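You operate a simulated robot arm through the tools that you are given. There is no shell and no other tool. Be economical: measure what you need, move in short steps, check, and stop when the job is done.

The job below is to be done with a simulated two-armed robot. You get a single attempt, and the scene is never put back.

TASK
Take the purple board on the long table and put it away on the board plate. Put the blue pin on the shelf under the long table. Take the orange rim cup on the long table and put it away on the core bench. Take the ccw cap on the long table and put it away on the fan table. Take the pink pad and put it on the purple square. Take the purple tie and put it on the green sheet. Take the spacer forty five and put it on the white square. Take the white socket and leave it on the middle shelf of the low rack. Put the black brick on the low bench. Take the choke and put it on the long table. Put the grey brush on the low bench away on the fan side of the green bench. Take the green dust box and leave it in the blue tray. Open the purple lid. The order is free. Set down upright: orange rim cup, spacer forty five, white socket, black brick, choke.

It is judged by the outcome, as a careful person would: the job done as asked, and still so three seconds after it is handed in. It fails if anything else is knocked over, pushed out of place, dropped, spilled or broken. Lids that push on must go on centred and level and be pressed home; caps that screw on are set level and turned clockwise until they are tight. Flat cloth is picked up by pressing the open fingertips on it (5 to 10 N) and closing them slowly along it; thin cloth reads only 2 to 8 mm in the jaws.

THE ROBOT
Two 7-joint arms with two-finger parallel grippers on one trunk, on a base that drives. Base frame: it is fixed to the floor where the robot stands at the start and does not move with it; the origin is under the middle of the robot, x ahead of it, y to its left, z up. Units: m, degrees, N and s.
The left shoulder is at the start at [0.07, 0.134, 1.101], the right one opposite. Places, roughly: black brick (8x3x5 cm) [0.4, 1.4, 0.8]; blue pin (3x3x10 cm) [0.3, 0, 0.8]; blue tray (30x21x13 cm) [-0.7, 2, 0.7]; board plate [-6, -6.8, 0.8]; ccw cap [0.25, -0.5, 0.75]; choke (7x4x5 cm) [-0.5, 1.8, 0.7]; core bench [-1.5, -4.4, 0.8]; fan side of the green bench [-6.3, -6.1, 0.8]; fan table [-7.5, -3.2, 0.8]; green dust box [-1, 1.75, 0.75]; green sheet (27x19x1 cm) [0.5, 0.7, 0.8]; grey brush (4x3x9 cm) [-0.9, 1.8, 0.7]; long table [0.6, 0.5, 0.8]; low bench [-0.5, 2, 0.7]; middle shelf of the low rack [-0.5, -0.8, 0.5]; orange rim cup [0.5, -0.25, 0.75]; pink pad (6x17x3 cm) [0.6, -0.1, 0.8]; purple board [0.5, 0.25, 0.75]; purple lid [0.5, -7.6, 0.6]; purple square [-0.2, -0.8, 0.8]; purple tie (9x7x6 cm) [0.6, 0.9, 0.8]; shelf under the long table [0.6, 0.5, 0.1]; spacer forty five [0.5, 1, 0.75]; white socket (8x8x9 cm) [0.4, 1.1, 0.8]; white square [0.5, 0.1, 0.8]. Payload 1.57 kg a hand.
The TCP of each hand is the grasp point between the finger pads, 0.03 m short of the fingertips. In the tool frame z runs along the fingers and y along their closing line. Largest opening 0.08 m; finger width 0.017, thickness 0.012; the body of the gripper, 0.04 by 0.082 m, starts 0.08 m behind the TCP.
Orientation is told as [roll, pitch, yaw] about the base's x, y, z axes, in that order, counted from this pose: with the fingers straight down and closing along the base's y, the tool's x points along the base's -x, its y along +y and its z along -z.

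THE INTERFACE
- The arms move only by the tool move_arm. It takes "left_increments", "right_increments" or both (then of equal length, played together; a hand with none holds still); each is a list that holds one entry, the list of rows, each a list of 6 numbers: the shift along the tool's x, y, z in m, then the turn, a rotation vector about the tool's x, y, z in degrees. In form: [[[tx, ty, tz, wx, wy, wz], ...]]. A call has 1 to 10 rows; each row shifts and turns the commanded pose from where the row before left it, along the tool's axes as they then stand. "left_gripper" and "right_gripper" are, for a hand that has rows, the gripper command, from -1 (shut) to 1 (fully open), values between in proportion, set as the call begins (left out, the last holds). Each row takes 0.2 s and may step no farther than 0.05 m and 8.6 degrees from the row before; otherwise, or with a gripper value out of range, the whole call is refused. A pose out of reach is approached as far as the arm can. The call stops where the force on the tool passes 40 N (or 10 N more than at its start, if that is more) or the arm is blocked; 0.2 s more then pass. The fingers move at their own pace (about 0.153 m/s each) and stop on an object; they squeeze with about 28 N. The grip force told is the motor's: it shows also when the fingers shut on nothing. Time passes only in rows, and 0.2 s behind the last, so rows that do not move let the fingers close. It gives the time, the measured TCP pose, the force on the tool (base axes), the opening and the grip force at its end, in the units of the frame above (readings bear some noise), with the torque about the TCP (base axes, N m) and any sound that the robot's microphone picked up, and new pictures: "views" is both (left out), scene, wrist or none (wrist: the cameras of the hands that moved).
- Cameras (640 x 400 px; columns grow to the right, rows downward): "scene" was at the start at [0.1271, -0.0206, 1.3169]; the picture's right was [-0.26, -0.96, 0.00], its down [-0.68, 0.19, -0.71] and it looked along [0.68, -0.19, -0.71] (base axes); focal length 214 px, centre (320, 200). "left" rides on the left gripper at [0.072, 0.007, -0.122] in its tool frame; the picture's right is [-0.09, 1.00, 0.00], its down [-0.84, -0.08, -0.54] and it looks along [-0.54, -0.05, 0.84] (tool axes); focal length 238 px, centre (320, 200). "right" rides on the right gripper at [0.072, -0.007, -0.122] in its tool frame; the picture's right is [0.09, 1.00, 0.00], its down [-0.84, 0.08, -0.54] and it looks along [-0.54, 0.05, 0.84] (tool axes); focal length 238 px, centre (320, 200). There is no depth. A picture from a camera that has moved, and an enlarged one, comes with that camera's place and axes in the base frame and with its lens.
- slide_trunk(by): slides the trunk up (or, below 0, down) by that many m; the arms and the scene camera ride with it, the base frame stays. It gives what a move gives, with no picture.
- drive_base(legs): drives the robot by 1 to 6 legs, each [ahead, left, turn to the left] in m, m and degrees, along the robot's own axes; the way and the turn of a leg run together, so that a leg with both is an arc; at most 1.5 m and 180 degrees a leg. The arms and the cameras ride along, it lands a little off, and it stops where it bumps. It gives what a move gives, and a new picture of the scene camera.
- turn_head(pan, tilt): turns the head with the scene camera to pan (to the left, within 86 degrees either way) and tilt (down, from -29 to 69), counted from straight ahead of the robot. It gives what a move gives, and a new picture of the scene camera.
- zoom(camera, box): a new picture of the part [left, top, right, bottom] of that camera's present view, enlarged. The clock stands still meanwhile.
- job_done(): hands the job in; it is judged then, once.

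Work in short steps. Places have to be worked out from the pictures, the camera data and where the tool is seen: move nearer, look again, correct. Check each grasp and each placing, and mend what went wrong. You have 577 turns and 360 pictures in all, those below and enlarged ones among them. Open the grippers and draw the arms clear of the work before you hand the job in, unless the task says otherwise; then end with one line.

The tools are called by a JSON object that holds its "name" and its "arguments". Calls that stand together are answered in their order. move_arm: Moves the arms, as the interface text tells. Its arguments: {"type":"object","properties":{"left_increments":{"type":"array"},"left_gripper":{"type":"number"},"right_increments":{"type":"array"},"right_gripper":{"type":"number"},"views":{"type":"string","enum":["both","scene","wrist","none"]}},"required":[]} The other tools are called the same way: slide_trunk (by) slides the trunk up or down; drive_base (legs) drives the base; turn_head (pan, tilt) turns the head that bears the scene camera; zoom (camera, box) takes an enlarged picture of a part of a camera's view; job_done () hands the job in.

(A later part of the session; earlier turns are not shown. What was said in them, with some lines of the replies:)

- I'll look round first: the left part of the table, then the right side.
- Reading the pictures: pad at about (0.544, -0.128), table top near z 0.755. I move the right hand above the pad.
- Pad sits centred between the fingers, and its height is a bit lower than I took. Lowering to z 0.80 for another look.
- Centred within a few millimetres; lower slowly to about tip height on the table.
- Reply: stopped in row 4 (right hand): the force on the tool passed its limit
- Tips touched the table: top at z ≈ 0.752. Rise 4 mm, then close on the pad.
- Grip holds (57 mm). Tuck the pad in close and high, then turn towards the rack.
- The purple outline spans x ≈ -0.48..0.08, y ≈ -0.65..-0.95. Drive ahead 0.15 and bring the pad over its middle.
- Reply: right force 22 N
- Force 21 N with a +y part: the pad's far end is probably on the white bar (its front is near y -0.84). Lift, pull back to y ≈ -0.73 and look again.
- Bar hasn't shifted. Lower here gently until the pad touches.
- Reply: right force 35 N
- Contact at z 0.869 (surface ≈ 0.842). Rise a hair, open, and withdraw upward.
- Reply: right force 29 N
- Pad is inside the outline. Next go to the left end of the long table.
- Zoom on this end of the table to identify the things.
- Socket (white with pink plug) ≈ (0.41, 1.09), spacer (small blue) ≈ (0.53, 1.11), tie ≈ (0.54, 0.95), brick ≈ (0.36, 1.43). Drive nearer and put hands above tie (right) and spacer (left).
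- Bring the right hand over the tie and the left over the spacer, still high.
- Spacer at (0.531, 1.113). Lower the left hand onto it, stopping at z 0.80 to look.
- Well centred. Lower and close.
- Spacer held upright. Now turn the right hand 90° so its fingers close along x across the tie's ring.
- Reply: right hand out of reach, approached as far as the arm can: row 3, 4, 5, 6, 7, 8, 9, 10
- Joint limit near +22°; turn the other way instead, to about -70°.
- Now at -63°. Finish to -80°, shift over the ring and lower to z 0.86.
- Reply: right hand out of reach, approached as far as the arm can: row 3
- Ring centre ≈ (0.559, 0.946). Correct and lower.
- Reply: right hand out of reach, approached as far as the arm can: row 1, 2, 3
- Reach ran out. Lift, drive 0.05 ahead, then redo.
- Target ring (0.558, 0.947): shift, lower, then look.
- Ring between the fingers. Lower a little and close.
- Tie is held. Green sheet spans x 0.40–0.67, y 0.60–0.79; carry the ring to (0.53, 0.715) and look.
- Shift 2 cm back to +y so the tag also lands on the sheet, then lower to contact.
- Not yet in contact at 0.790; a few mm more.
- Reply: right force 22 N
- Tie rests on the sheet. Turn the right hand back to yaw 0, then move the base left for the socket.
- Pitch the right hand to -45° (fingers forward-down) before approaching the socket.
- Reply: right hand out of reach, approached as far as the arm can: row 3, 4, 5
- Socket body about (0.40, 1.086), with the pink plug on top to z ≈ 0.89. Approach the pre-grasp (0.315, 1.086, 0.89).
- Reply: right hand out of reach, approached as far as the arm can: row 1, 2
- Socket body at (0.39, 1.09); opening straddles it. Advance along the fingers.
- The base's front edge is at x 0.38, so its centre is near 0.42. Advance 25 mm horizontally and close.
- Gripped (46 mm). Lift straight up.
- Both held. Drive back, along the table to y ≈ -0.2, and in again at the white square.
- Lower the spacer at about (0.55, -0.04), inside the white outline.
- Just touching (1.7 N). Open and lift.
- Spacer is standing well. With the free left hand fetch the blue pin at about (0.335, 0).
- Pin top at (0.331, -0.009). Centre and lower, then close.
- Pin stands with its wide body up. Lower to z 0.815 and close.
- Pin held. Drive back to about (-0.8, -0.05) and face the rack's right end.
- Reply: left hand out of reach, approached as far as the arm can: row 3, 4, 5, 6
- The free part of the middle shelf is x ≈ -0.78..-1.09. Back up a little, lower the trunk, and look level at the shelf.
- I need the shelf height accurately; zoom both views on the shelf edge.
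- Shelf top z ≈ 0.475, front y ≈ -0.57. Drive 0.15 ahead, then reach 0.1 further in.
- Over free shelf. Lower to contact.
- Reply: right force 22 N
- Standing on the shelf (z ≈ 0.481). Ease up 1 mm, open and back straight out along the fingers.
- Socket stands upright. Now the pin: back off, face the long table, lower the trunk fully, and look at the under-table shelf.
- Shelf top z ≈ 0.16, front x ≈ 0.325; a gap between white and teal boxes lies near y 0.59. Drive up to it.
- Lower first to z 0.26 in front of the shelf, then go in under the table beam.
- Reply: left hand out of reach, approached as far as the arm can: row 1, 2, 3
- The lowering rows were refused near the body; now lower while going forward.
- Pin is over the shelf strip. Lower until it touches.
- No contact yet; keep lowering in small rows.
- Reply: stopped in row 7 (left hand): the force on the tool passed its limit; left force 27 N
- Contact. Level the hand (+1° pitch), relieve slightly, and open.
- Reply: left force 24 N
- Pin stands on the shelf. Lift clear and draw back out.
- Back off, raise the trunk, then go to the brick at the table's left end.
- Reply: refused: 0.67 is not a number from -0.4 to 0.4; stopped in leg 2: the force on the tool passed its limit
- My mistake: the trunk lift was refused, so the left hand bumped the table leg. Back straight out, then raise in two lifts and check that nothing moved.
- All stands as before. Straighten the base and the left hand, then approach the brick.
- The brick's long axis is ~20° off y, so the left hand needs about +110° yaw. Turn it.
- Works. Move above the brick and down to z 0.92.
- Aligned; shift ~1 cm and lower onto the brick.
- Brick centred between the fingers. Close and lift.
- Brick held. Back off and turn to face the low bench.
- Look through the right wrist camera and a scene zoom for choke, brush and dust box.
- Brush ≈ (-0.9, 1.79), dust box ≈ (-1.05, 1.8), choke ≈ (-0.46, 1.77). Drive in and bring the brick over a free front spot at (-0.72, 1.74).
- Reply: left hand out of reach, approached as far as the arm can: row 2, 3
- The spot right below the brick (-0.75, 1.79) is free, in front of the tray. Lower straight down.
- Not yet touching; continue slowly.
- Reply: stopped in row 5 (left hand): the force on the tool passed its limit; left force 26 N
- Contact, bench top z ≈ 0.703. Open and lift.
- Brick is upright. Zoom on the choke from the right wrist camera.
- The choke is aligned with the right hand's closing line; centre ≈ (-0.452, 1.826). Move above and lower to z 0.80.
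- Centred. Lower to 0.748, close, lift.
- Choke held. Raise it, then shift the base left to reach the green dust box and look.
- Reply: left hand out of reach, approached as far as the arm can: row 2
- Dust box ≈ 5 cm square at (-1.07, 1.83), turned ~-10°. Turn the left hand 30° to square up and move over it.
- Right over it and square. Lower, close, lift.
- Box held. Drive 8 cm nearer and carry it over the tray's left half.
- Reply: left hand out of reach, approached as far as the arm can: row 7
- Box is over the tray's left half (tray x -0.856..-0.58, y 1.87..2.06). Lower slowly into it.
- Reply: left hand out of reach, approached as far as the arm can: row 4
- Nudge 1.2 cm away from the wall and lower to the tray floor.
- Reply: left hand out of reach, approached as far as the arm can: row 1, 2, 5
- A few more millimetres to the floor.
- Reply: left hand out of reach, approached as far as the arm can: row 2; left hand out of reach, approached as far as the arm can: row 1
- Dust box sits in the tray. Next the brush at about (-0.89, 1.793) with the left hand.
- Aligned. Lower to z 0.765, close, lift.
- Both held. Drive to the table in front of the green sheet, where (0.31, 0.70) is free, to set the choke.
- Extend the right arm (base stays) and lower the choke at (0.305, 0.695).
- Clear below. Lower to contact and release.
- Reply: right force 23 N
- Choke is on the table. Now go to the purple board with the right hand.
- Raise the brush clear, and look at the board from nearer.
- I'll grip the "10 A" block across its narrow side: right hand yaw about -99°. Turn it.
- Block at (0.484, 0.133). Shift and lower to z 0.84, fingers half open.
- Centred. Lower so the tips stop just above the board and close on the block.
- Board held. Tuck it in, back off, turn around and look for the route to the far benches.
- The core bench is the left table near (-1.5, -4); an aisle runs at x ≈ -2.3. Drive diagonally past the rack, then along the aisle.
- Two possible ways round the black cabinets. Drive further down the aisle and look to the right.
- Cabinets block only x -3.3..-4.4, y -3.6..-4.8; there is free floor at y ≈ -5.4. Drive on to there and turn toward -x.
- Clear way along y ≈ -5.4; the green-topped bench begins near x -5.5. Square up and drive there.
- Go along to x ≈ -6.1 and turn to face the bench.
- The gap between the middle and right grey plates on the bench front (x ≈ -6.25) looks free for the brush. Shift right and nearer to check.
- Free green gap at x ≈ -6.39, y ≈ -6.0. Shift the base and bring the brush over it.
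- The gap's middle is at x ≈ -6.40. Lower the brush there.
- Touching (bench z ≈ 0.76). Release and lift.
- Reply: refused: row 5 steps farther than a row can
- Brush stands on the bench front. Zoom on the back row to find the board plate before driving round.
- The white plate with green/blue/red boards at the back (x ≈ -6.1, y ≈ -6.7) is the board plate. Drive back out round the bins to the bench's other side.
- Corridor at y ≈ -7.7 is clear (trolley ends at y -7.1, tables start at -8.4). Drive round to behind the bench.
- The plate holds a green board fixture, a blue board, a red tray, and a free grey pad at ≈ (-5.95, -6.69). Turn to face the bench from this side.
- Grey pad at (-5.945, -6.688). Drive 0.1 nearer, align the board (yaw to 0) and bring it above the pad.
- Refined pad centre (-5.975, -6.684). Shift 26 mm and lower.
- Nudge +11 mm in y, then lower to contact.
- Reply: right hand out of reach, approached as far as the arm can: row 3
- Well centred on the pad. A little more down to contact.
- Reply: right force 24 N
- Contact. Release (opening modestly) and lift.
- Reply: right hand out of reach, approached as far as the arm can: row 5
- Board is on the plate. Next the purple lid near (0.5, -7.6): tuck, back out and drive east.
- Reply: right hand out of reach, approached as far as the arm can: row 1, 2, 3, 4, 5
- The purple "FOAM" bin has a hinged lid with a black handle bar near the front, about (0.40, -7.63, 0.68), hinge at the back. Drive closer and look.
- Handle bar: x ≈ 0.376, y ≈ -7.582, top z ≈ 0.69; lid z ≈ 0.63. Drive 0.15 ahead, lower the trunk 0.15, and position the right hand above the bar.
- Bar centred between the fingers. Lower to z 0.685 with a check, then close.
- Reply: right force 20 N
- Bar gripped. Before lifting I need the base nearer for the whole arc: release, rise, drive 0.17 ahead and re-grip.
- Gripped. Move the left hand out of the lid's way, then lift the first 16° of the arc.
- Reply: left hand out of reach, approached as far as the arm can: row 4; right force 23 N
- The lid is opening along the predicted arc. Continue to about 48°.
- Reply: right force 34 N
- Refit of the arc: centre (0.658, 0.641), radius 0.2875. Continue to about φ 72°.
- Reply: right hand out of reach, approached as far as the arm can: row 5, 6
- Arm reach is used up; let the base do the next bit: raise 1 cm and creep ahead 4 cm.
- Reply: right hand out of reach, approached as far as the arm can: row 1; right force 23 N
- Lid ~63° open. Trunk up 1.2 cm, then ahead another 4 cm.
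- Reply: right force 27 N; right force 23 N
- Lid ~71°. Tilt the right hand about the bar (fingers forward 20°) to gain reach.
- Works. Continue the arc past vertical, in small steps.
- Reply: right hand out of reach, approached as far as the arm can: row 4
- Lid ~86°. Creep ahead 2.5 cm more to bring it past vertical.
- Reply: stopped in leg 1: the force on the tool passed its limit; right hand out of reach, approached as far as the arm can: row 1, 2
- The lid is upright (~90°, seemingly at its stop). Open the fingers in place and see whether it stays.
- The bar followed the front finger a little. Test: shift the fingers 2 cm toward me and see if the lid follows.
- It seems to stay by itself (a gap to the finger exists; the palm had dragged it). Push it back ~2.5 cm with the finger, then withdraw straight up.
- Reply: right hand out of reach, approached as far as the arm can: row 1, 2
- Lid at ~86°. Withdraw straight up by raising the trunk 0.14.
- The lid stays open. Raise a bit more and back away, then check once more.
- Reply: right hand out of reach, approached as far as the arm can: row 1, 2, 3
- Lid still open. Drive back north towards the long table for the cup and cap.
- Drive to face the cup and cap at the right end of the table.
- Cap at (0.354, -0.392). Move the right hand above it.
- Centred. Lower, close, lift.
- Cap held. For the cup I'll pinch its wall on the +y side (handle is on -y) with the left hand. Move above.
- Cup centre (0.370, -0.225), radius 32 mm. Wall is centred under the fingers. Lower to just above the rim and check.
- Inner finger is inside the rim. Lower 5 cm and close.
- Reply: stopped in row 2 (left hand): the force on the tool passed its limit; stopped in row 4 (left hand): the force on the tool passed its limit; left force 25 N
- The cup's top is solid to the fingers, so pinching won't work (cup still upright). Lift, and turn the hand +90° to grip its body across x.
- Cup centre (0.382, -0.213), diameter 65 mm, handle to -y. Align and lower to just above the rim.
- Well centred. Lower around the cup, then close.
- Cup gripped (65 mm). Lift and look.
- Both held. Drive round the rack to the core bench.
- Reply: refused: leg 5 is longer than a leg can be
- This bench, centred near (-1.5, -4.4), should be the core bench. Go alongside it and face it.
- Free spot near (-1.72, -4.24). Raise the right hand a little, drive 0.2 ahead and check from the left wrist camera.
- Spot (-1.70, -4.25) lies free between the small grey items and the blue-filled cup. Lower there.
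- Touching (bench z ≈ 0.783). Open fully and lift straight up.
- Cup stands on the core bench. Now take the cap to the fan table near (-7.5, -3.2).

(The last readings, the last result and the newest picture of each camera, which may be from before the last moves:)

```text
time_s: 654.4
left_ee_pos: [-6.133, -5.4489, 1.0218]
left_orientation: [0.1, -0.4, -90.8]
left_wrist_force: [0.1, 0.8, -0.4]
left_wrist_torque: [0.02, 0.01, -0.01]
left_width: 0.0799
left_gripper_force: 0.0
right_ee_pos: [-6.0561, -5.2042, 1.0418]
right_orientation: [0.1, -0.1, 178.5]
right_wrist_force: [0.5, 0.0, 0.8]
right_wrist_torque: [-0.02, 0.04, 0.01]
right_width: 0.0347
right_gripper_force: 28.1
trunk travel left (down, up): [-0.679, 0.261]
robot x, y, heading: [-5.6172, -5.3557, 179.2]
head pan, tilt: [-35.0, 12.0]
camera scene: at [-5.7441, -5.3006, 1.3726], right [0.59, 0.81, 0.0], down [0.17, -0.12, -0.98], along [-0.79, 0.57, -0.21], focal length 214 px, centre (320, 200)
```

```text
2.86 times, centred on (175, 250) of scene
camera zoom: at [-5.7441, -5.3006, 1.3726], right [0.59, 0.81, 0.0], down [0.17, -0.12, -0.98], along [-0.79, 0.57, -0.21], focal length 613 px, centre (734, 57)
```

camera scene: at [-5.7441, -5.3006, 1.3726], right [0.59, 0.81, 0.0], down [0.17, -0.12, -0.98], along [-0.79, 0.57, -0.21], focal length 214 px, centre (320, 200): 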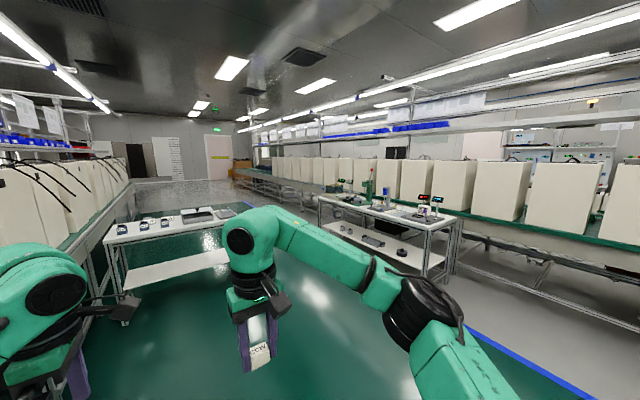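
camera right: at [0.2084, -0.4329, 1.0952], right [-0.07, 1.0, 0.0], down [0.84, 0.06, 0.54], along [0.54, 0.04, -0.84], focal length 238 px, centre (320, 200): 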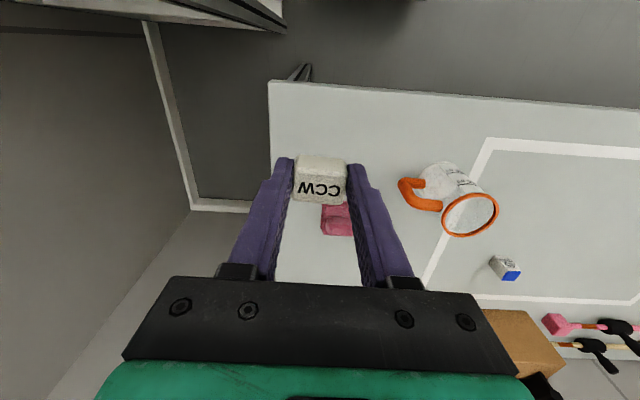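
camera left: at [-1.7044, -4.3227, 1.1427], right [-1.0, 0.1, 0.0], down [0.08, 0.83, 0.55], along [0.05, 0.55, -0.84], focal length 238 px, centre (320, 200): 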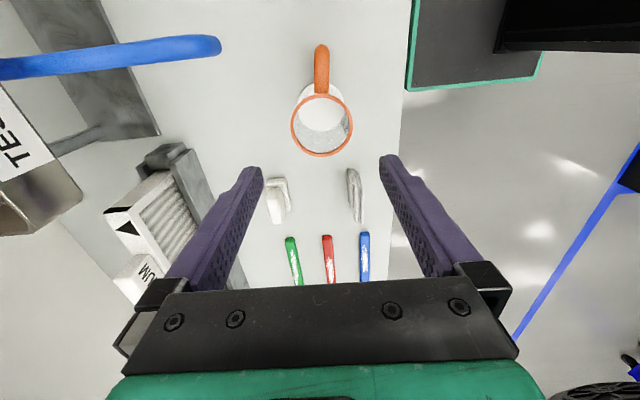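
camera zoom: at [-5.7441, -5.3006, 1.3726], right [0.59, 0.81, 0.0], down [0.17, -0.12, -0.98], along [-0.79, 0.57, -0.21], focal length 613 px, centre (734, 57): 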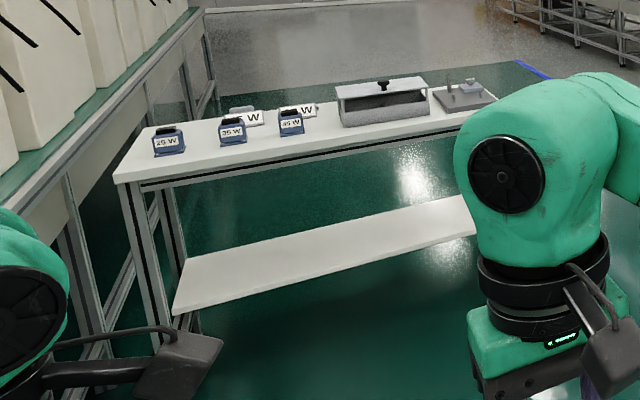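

Table with instruments at x -8..-6.5, front edge y ≈ -3.5, is the fan table. Drive to face it.

{"name": "drive_base", "arguments": {"legs": [[1.25, 0, 0.8], [0, 0, -90], [1.0, 0, 0]]}}

{"name": "turn_head", "arguments": {"pan": 0, "tilt": 32}}

```text
time_s: 669.3
left_ee_pos: [-6.9363, -3.8219, 1.0218]
left_orientation: [0.1, -0.4, 179.2]
left_wrist_force: [-0.5, -1.1, -0.7]
left_wrist_torque: [0.01, -0.03, -0.03]
left_width: 0.0803
left_gripper_force: 0.0
right_ee_pos: [-6.6921, -3.8977, 1.0422]
right_orientation: [0.1, -0.2, 88.4]
right_wrist_force: [-0.4, 0.2, -1.0]
right_wrist_torque: [-0.01, 0.01, 0.04]
right_width: 0.0346
right_gripper_force: 28.0
trunk travel left (down, up): [-0.679, 0.261]
robot x, y, heading: [-6.8447, -4.3343, 89.4]
head pan, tilt: [-35.0, 12.0]
camera scene: at [-6.7896, -4.2101, 1.3727], right [0.81, -0.59, 0.0], down [-0.12, -0.17, -0.98], along [0.57, 0.79, -0.21], focal length 214 px, centre (320, 200)
```

scene: 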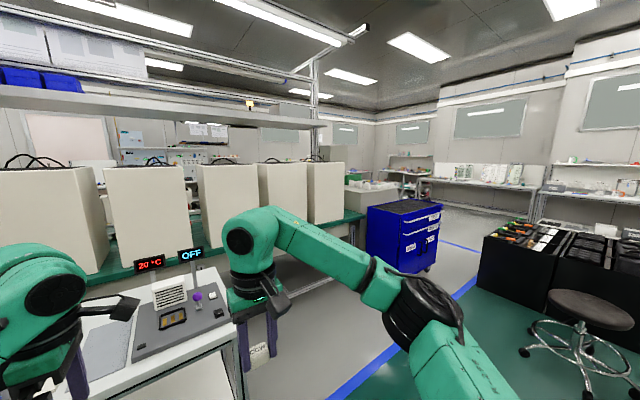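

```text
time_s: 670.3
left_ee_pos: [-6.9362, -3.8214, 1.0218]
left_orientation: [0.0, -0.3, 179.2]
left_wrist_force: [0.6, -0.1, -0.6]
left_wrist_torque: [-0.01, 0.02, -0.02]
left_width: 0.0799
left_gripper_force: 0.0
right_ee_pos: [-6.691, -3.8971, 1.0421]
right_orientation: [0.1, 0.0, 88.4]
right_wrist_force: [0.6, 0.5, -0.2]
right_wrist_torque: [-0.02, -0.01, 0.01]
right_width: 0.0346
right_gripper_force: 28.0
trunk travel left (down, up): [-0.679, 0.261]
robot x, y, heading: [-6.8422, -4.3399, 88.9]
head pan, tilt: [0.0, 32.0]
camera scene: at [-6.8427, -4.1959, 1.3405], right [1.0, -0.02, 0.0], down [-0.01, -0.53, -0.85], along [0.01, 0.85, -0.53], focal length 214 px, centre (320, 200)
```

scene: 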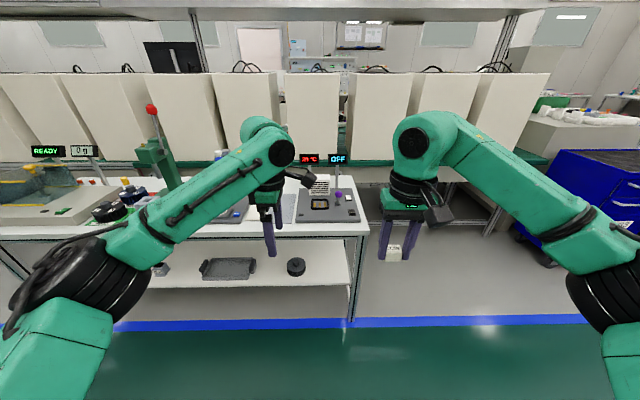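

Shift left along the table to find a free spot.

{"name": "drive_base", "arguments": {"legs": [[0.12, 0.45, 0.8]]}}

{"name": "zoom", "arguments": {"camera": "left", "box": [0, 0, 640, 400]}}

{"name": "zoom", "arguments": {"camera": "right", "box": [0, 0, 640, 400]}}

```text
time_s: 673.1
left_ee_pos: [-7.3865, -3.6977, 1.0221]
left_orientation: [0.1, -0.4, -180.0]
left_wrist_force: [-0.9, 0.6, 0.4]
left_wrist_torque: [0.01, 0.0, 0.03]
left_width: 0.08
left_gripper_force: 0.1
right_ee_pos: [-7.1414, -3.7706, 1.0423]
right_orientation: [0.1, -0.1, 89.1]
right_wrist_force: [-0.1, -0.5, 0.2]
right_wrist_torque: [-0.01, -0.05, 0.0]
right_width: 0.0346
right_gripper_force: 27.7
trunk travel left (down, up): [-0.679, 0.261]
robot x, y, heading: [-7.2891, -4.2103, 89.7]
head pan, tilt: [0.0, 32.0]
camera scene: at [-7.2883, -4.0707, 1.3404], right [1.0, 0.0, 0.0], down [0.0, -0.53, -0.85], along [0.0, 0.85, -0.53], focal length 214 px, centre (320, 200)
```

scene: 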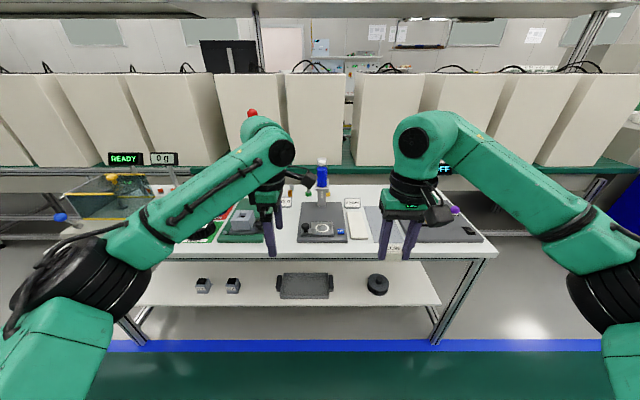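

```text
1.00 times, centred on (320, 200) of left
camera zoom: at [-7.3149, -3.7042, 1.1426], right [-0.09, -1.0, 0.0], down [-0.83, 0.08, 0.55], along [-0.55, 0.05, -0.84], focal length 238 px, centre (320, 200)
```

zoom: 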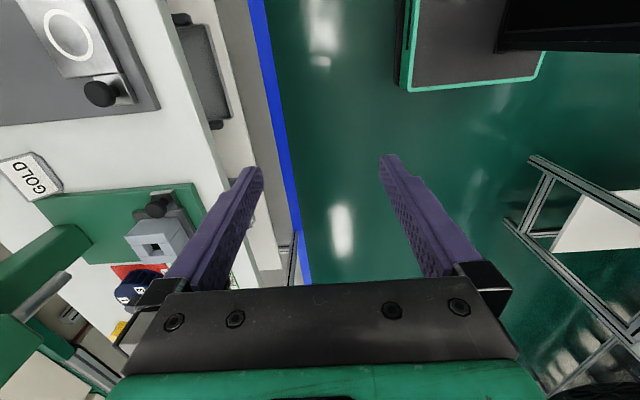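

```text
1.00 times, centred on (320, 200) of right
camera zoom: at [-7.1347, -3.8413, 1.1644], right [-1.0, -0.08, 0.0], down [-0.06, 0.84, 0.54], along [-0.04, 0.54, -0.84], focal length 238 px, centre (320, 200)
```

zoom: 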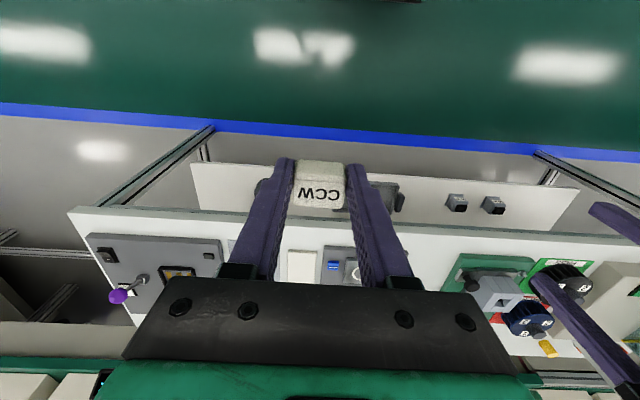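

Free white strip along the table front (y ≈ -3.51). Pull the left hand back, drive 0.2 ahead, then lower the cap at x ≈ -7.14.

{"name": "move_arm", "arguments": {"left_increments": [[[0, 0.04, 0, 0, 0, 0], [0, 0.04, 0, 0, 0, 0], [0, 0.04, 0, 0, 0, 0], [0, 0, 0, 0, 0, 0]]], "views": "none"}}

{"name": "drive_base", "arguments": {"legs": [[0.2, 0, 0]]}}

{"name": "move_arm", "arguments": {"right_increments": [[[-0.03, 0, 0.03, 0, 0, 0], [-0.03, 0, 0.03, 0, 0, 0], [0, 0, 0.04, 0, 0, 0], [0, 0, 0.03, 0, 0, 0], [0, 0, 0, 0, 0, 0]]], "views": "both"}}

```text
time_s: 674.1
left_ee_pos: [-7.386, -3.8184, 1.0218]
left_orientation: [0.1, -0.4, -179.9]
left_wrist_force: [0.2, 0.8, 0.9]
left_wrist_torque: [0.0, 0.02, 0.03]
left_width: 0.0801
left_gripper_force: 0.0
right_ee_pos: [-7.1426, -3.7701, 1.0415]
right_orientation: [0.2, -0.1, 89.1]
right_wrist_force: [-0.2, 0.7, -0.5]
right_wrist_torque: [-0.01, 0.03, -0.01]
right_width: 0.0344
right_gripper_force: 28.1
trunk travel left (down, up): [-0.679, 0.261]
robot x, y, heading: [-7.2881, -4.2101, 89.7]
head pan, tilt: [0.0, 32.0]
```

```text
time_s: 675.7
left_ee_pos: [-7.3867, -3.6149, 1.0223]
left_orientation: [0.0, -0.4, 179.9]
left_wrist_force: [0.0, 0.0, 0.5]
left_wrist_torque: [-0.03, -0.02, -0.02]
left_width: 0.0797
left_gripper_force: 0.0
right_ee_pos: [-7.1397, -3.5671, 1.0437]
right_orientation: [0.1, -0.2, 89.0]
right_wrist_force: [-0.5, -0.4, -0.6]
right_wrist_torque: [0.0, 0.04, -0.01]
right_width: 0.0344
right_gripper_force: 28.2
trunk travel left (down, up): [-0.679, 0.261]
robot x, y, heading: [-7.2856, -4.0129, 89.6]
head pan, tilt: [0.0, 32.0]
camera scene: at [-7.288, -3.8678, 1.3405], right [1.0, 0.0, 0.0], down [0.0, -0.53, -0.85], along [0.0, 0.85, -0.53], focal length 214 px, centre (320, 200)
```

scene: 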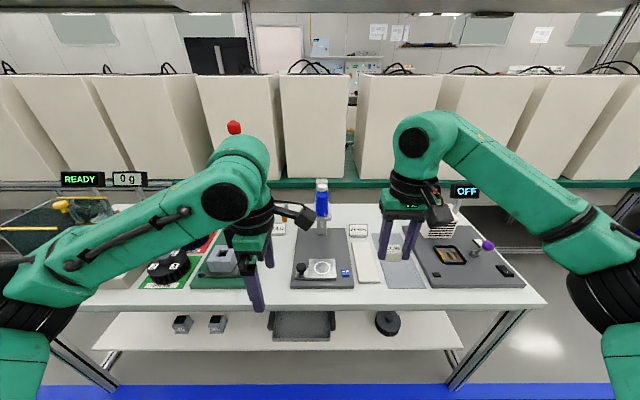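

```text
time_s: 676.9
left_ee_pos: [-7.3863, -3.614, 1.0205]
left_orientation: [0.0, -0.4, 179.9]
left_wrist_force: [-1.0, -0.4, -0.1]
left_wrist_torque: [0.03, -0.05, 0.01]
left_width: 0.0801
left_gripper_force: 0.1
right_ee_pos: [-7.1392, -3.5073, 0.9112]
right_orientation: [0.1, -0.1, 89.1]
right_wrist_force: [-0.3, 0.0, -0.5]
right_wrist_torque: [0.0, -0.02, 0.01]
right_width: 0.0347
right_gripper_force: 27.8
trunk travel left (down, up): [-0.679, 0.261]
robot x, y, heading: [-7.2859, -4.0074, 89.7]
head pan, tilt: [0.0, 32.0]
camera scene: at [-7.2882, -3.867, 1.3404], right [1.0, 0.0, 0.0], down [0.0, -0.53, -0.85], along [0.0, 0.85, -0.53], focal length 214 px, centre (320, 200)
camera right: at [-7.1327, -3.578, 1.0339], right [-1.0, -0.08, 0.0], down [-0.06, 0.84, 0.54], along [-0.04, 0.54, -0.84], focal length 238 px, centre (320, 200)
```

scene: 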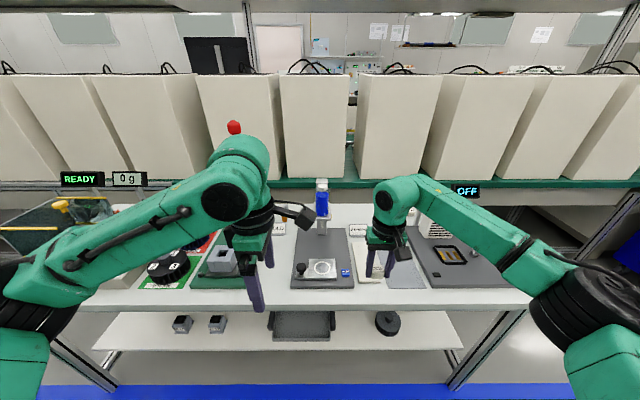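
right: 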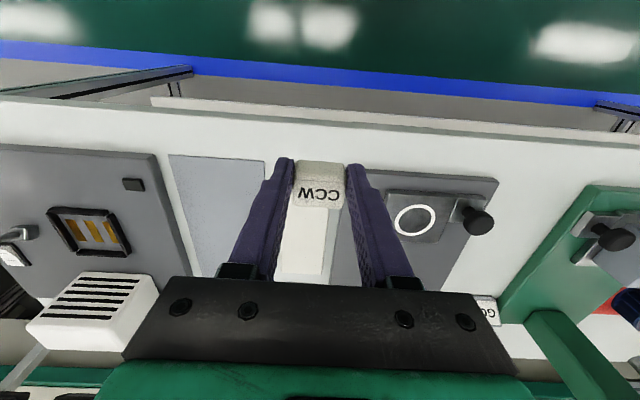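

There's an empty light-grey pad at (-7.017, -3.40), a natural storage spot. Raise, shift the base 0.1 right and ahead, and go over it.

{"name": "move_arm", "arguments": {"right_increments": [[[0, 0, -0.04, 0, 0, 0], [0, 0, -0.03, 0, 0, 0]]], "views": "none"}}

{"name": "drive_base", "arguments": {"legs": [[0.1, -0.1, 0.4]]}}

{"name": "move_arm", "arguments": {"right_increments": [[[-0.007, -0.022, 0.03, 0, 0, 0], [0, 0, 0.04, 0, 0, 0], [0, 0, 0, 0, 0, 0]]], "views": "wrist"}}

```text
time_s: 677.5
left_ee_pos: [-7.3871, -3.6141, 1.0204]
left_orientation: [0.0, -0.4, 180.0]
left_wrist_force: [0.5, -1.1, -0.8]
left_wrist_torque: [-0.02, 0.0, -0.01]
left_width: 0.0799
left_gripper_force: 0.1
right_ee_pos: [-7.1388, -3.5078, 0.9822]
right_orientation: [0.2, -0.2, 89.0]
right_wrist_force: [-0.1, 0.5, -0.2]
right_wrist_torque: [0.0, 0.0, 0.02]
right_width: 0.0347
right_gripper_force: 28.4
trunk travel left (down, up): [-0.679, 0.261]
robot x, y, heading: [-7.288, -4.0071, 90.0]
head pan, tilt: [0.0, 32.0]
```

```text
time_s: 678.8
left_ee_pos: [-7.2896, -3.516, 1.0209]
left_orientation: [0.0, -0.3, -179.6]
left_wrist_force: [-0.2, -0.4, -0.3]
left_wrist_torque: [0.0, -0.02, 0.0]
left_width: 0.0799
left_gripper_force: 0.1
right_ee_pos: [-7.0445, -3.4062, 0.9826]
right_orientation: [0.1, -0.2, 89.6]
right_wrist_force: [0.0, 0.4, 0.4]
right_wrist_torque: [0.0, -0.02, 0.0]
right_width: 0.0345
right_gripper_force: 28.0
trunk travel left (down, up): [-0.679, 0.261]
robot x, y, heading: [-7.1875, -3.9073, 90.4]
head pan, tilt: [0.0, 32.0]
camera scene: at [-7.1903, -3.7678, 1.3406], right [1.0, 0.01, 0.0], down [0.0, -0.53, -0.85], along [0.0, 0.85, -0.53], focal length 214 px, centre (320, 200)
```

scene: 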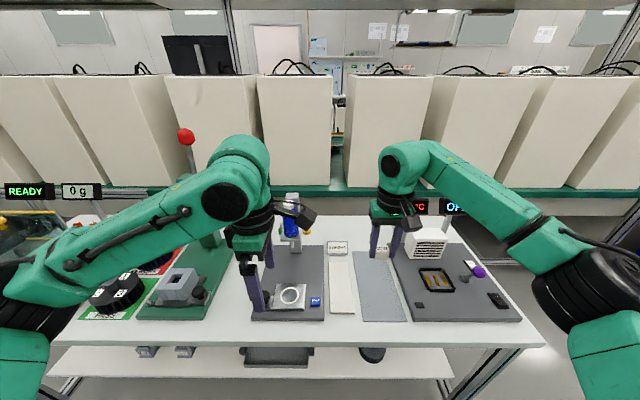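

```text
time_s: 679.6
left_ee_pos: [-7.2895, -3.5134, 1.0205]
left_orientation: [0.1, -0.5, -179.6]
left_wrist_force: [-0.1, 0.6, 0.0]
left_wrist_torque: [-0.02, 0.0, 0.01]
left_width: 0.08
left_gripper_force: 0.1
right_ee_pos: [-7.0214, -3.4009, 0.9122]
right_orientation: [0.1, -0.2, 89.6]
right_wrist_force: [-1.1, 0.5, 0.7]
right_wrist_torque: [-0.03, 0.01, -0.01]
right_width: 0.0346
right_gripper_force: 28.2
trunk travel left (down, up): [-0.679, 0.261]
robot x, y, heading: [-7.1905, -3.9131, 90.3]
head pan, tilt: [0.0, 32.0]
camera right: at [-7.0144, -3.4713, 1.0355], right [-1.0, -0.09, 0.0], down [-0.07, 0.84, 0.54], along [-0.05, 0.54, -0.84], focal length 238 px, centre (320, 200)
```

right: 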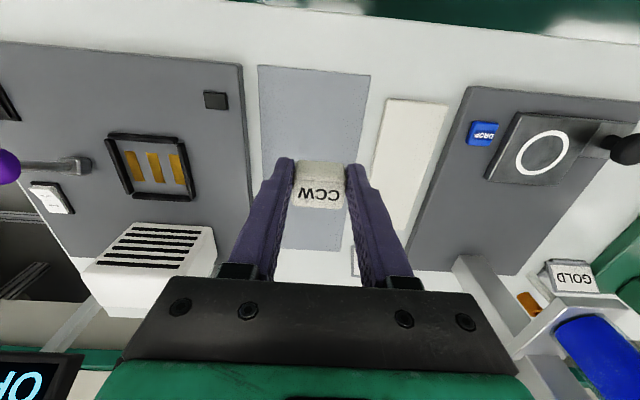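

Over the pad, centred. Lower to contact.

{"name": "move_arm", "arguments": {"right_increments": [[[-0.008, 0, 0.03, 0, 0, 0], [0, 0, 0.03, 0, 0, 0], [0, 0, 0.01, 0, 0, 0], [0, 0, 0.008, 0, 0, 0], [0, 0, 0.006, 0, 0, 0], [0, 0, 0.005, 0, 0, 0], [0, 0, 0, 0, 0, 0]]], "views": "wrist"}}

```text
time_s: 681.2
left_ee_pos: [-7.2888, -3.5158, 1.02]
left_orientation: [0.2, -0.4, -179.6]
left_wrist_force: [-0.7, 0.3, -0.1]
left_wrist_torque: [0.01, 0.02, -0.01]
left_width: 0.0802
left_gripper_force: 0.1
right_ee_pos: [-7.0207, -3.391, 0.8239]
right_orientation: [0.2, -0.1, 89.6]
right_wrist_force: [0.1, -1.1, -1.1]
right_wrist_torque: [0.02, -0.01, 0.03]
right_width: 0.0346
right_gripper_force: 28.2
trunk travel left (down, up): [-0.679, 0.261]
robot x, y, heading: [-7.187, -3.9071, 90.0]
head pan, tilt: [0.0, 32.0]
camera right: at [-7.0146, -3.4618, 0.9458], right [-1.0, -0.09, 0.0], down [-0.07, 0.84, 0.54], along [-0.05, 0.54, -0.84], focal length 238 px, centre (320, 200)
```

right: 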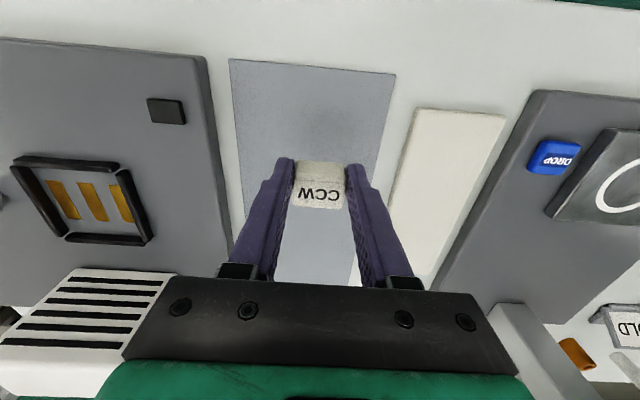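

{"name": "move_arm", "arguments": {"right_increments": [[[0, 0, 0.005, 0, 0, 0], [0, 0, 0.004, 0, 0, 0], [0, 0, 0.004, 0, 0, 0], [0, 0, 0.003, 0, 0, 0], [0, 0, 0.003, 0, 0, 0], [0, 0, 0.003, 0, 0, 0], [0, 0, 0.003, 0, 0, 0], [0, 0, 0, 0, 0, 0]]], "views": "wrist"}}

```text
time_s: 683.0
left_ee_pos: [-7.2907, -3.5162, 1.0214]
left_orientation: [0.1, -0.4, -179.6]
left_wrist_force: [0.7, 0.1, 0.2]
left_wrist_torque: [-0.01, -0.01, 0.0]
left_width: 0.0801
left_gripper_force: 0.1
right_ee_pos: [-7.0215, -3.3906, 0.7991]
right_orientation: [0.1, 0.0, 89.6]
right_wrist_force: [0.2, -1.5, 0.3]
right_wrist_torque: [-0.02, -0.02, 0.01]
right_width: 0.0345
right_gripper_force: 27.7
trunk travel left (down, up): [-0.679, 0.261]
robot x, y, heading: [-7.1844, -3.9043, 90.5]
head pan, tilt: [0.0, 32.0]
camera right: at [-7.0146, -3.4615, 0.9208], right [-1.0, -0.09, 0.0], down [-0.07, 0.84, 0.54], along [-0.05, 0.54, -0.84], focal length 238 px, centre (320, 200)
```

right: 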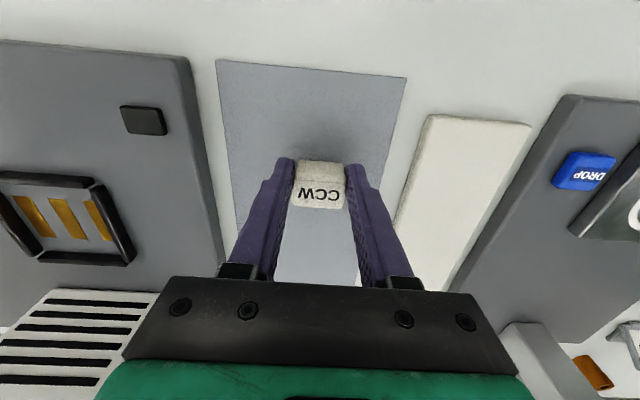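

Shadow closing in; keep lowering a few more millimetres.

{"name": "move_arm", "arguments": {"right_increments": [[[0, 0, 0.004, 0, 0, 0], [0, 0, 0.003, 0, 0, 0], [0, 0, 0.003, 0, 0, 0], [0, 0, 0.003, 0, 0, 0], [0, 0, 0.003, 0, 0, 0], [0, 0, 0.003, 0, 0, 0], [0, 0, 0.003, 0, 0, 0], [0, 0, 0, 0, 0, 0]]], "views": "none"}}

```text
time_s: 684.3
left_ee_pos: [-7.2877, -3.519, 1.0218]
left_orientation: [-0.2, -0.2, -179.7]
left_wrist_force: [0.1, -0.7, 0.3]
left_wrist_torque: [0.03, 0.02, 0.01]
left_width: 0.0798
left_gripper_force: 0.0
right_ee_pos: [-7.0227, -3.3901, 0.7897]
right_orientation: [0.5, -0.8, 89.3]
right_wrist_force: [-0.1, -10.4, 18.8]
right_wrist_torque: [-0.36, -0.18, -0.03]
right_width: 0.0345
right_gripper_force: 27.8
trunk travel left (down, up): [-0.679, 0.261]
robot x, y, heading: [-7.1911, -3.9104, 90.1]
head pan, tilt: [0.0, 32.0]
stopped in row 6 (right hand): the force on the tool passed its limit (the readings are from after the stop); the commanded pose is now the measured one
```

Contact. Ease 1 mm, open, and lift.

{"name": "move_arm", "arguments": {"right_increments": [[[0, 0, -0.002, 0, 0, 0], [0, 0, 0, 0, 0, 0], [0, 0, 0, 0, 0, 0]]], "right_gripper": 0.5, "views": "none"}}

{"name": "move_arm", "arguments": {"right_increments": [[[0, 0, -0.03, 0, 0, 0], [0, 0, -0.04, 0, 0, 0], [0, 0, -0.04, 0, 0, 0], [0, 0, -0.04, 0, 0, 0], [0, 0, -0.04, 0, 0, 0], [0.04, 0, -0.02, 0, 0, 0], [0.04, 0, 0, 0, 0, 0]]], "views": "both"}}

```text
time_s: 685.1
left_ee_pos: [-7.2886, -3.5143, 1.0201]
left_orientation: [0.1, -0.4, -179.7]
left_wrist_force: [-0.3, -0.9, 0.3]
left_wrist_torque: [0.02, -0.01, -0.02]
left_width: 0.0799
left_gripper_force: 0.1
right_ee_pos: [-7.0215, -3.3864, 0.7861]
right_orientation: [0.4, -0.6, 89.4]
right_wrist_force: [0.4, -0.1, 0.5]
right_wrist_torque: [-0.01, -0.01, -0.02]
right_width: 0.0601
right_gripper_force: 0.1
trunk travel left (down, up): [-0.679, 0.261]
robot x, y, heading: [-7.1849, -3.9072, 90.3]
head pan, tilt: [0.0, 32.0]
```

```text
time_s: 686.7
left_ee_pos: [-7.2883, -3.516, 1.0219]
left_orientation: [0.0, -0.5, -179.6]
left_wrist_force: [0.1, 0.1, 0.1]
left_wrist_torque: [-0.01, -0.03, 0.03]
left_width: 0.08
left_gripper_force: 0.1
right_ee_pos: [-7.0206, -3.472, 0.995]
right_orientation: [0.5, -0.7, 89.4]
right_wrist_force: [0.0, 0.3, 0.7]
right_wrist_torque: [0.0, -0.02, 0.0]
right_width: 0.0599
right_gripper_force: 0.1
trunk travel left (down, up): [-0.679, 0.261]
robot x, y, heading: [-7.1936, -3.9083, 90.2]
head pan, tilt: [0.0, 32.0]
camera scene: at [-7.1885, -3.768, 1.3406], right [1.0, 0.0, 0.0], down [0.0, -0.53, -0.85], along [0.0, 0.85, -0.53], focal length 214 px, centre (320, 200)
camera right: at [-7.013, -3.5444, 1.1181], right [-1.0, -0.08, 0.01], down [-0.07, 0.83, 0.55], along [-0.05, 0.55, -0.83], focal length 238 px, centre (320, 200)
```

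scene: 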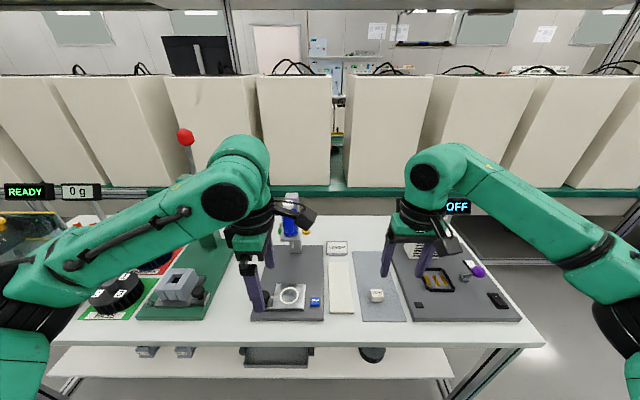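
right: 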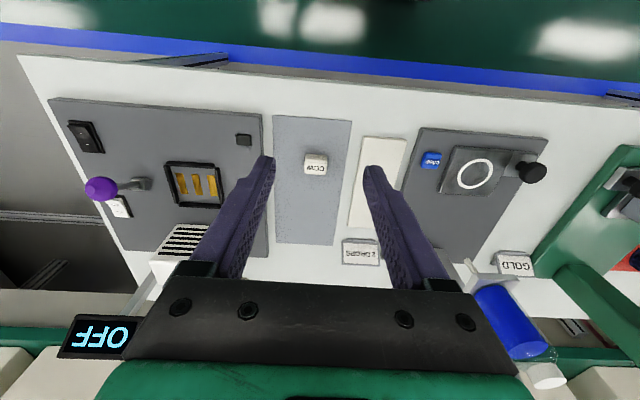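

Cap rests on the fan table's pad. Open the hands, back the robot clear of the table, and finish.

{"name": "drive_base", "arguments": {"legs": [[-0.4, 0, 0]]}}

{"name": "move_arm", "arguments": {"right_increments": [[[0, 0, 0, 0, 0, 0], [0, 0, 0, 0, 0, 0]]], "right_gripper": 1, "views": "scene"}}

```text
time_s: 689.2
left_ee_pos: [-7.2882, -3.9165, 1.0215]
left_orientation: [0.1, -0.4, -179.6]
left_wrist_force: [0.2, 1.1, 0.1]
left_wrist_torque: [0.02, 0.04, -0.02]
left_width: 0.0799
left_gripper_force: 0.1
right_ee_pos: [-7.0201, -3.872, 0.9962]
right_orientation: [0.4, -0.6, 89.7]
right_wrist_force: [0.7, 0.2, -0.2]
right_wrist_torque: [0.0, -0.02, 0.04]
right_width: 0.06
right_gripper_force: 0.0
trunk travel left (down, up): [-0.679, 0.261]
robot x, y, heading: [-7.1828, -4.3079, 90.5]
head pan, tilt: [0.0, 32.0]
camera scene: at [-7.1871, -4.1687, 1.3403], right [1.0, 0.01, 0.0], down [0.0, -0.53, -0.85], along [-0.01, 0.85, -0.53], focal length 214 px, centre (320, 200)
```

scene: 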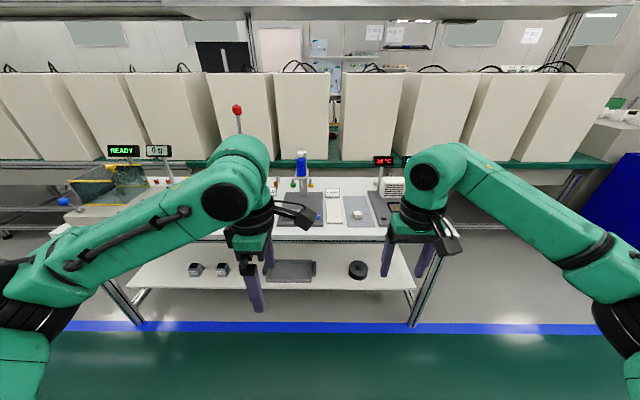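

```text
time_s: 689.8
left_ee_pos: [-7.2882, -3.9181, 1.0209]
left_orientation: [0.1, -0.4, -179.5]
left_wrist_force: [0.1, 0.0, -0.8]
left_wrist_torque: [0.0, 0.03, 0.0]
left_width: 0.08
left_gripper_force: 0.0
right_ee_pos: [-7.02, -3.8735, 0.9983]
right_orientation: [0.5, -0.6, 89.6]
right_wrist_force: [0.2, 0.5, 0.6]
right_wrist_torque: [0.0, -0.02, 0.01]
right_width: 0.0802
right_gripper_force: 0.1
trunk travel left (down, up): [-0.679, 0.261]
robot x, y, heading: [-7.1829, -4.3081, 90.5]
head pan, tilt: [0.0, 32.0]
camera scene: at [-7.1871, -4.1694, 1.3404], right [1.0, 0.01, 0.0], down [0.0, -0.53, -0.85], along [-0.01, 0.85, -0.53], focal length 214 px, centre (320, 200)
```

scene: 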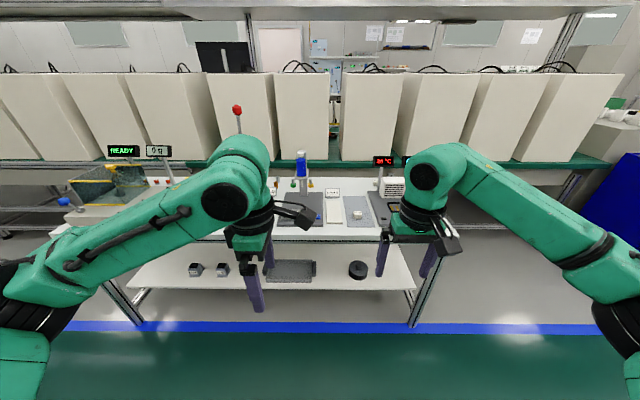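

All thirteen parts are done, the grippers are open and the arms are clear. Handing in.

{"name": "job_done", "arguments": {}}

```text
The job is handed in.
```

I finished all thirteen tasks and handed the job in, with every item in place, the purple lid open, the grippers open and the arms clear. Along the way the left hand bumped a table leg and the pink pad briefly touched the bar on the rack, but nothing I could see was knocked over or moved.
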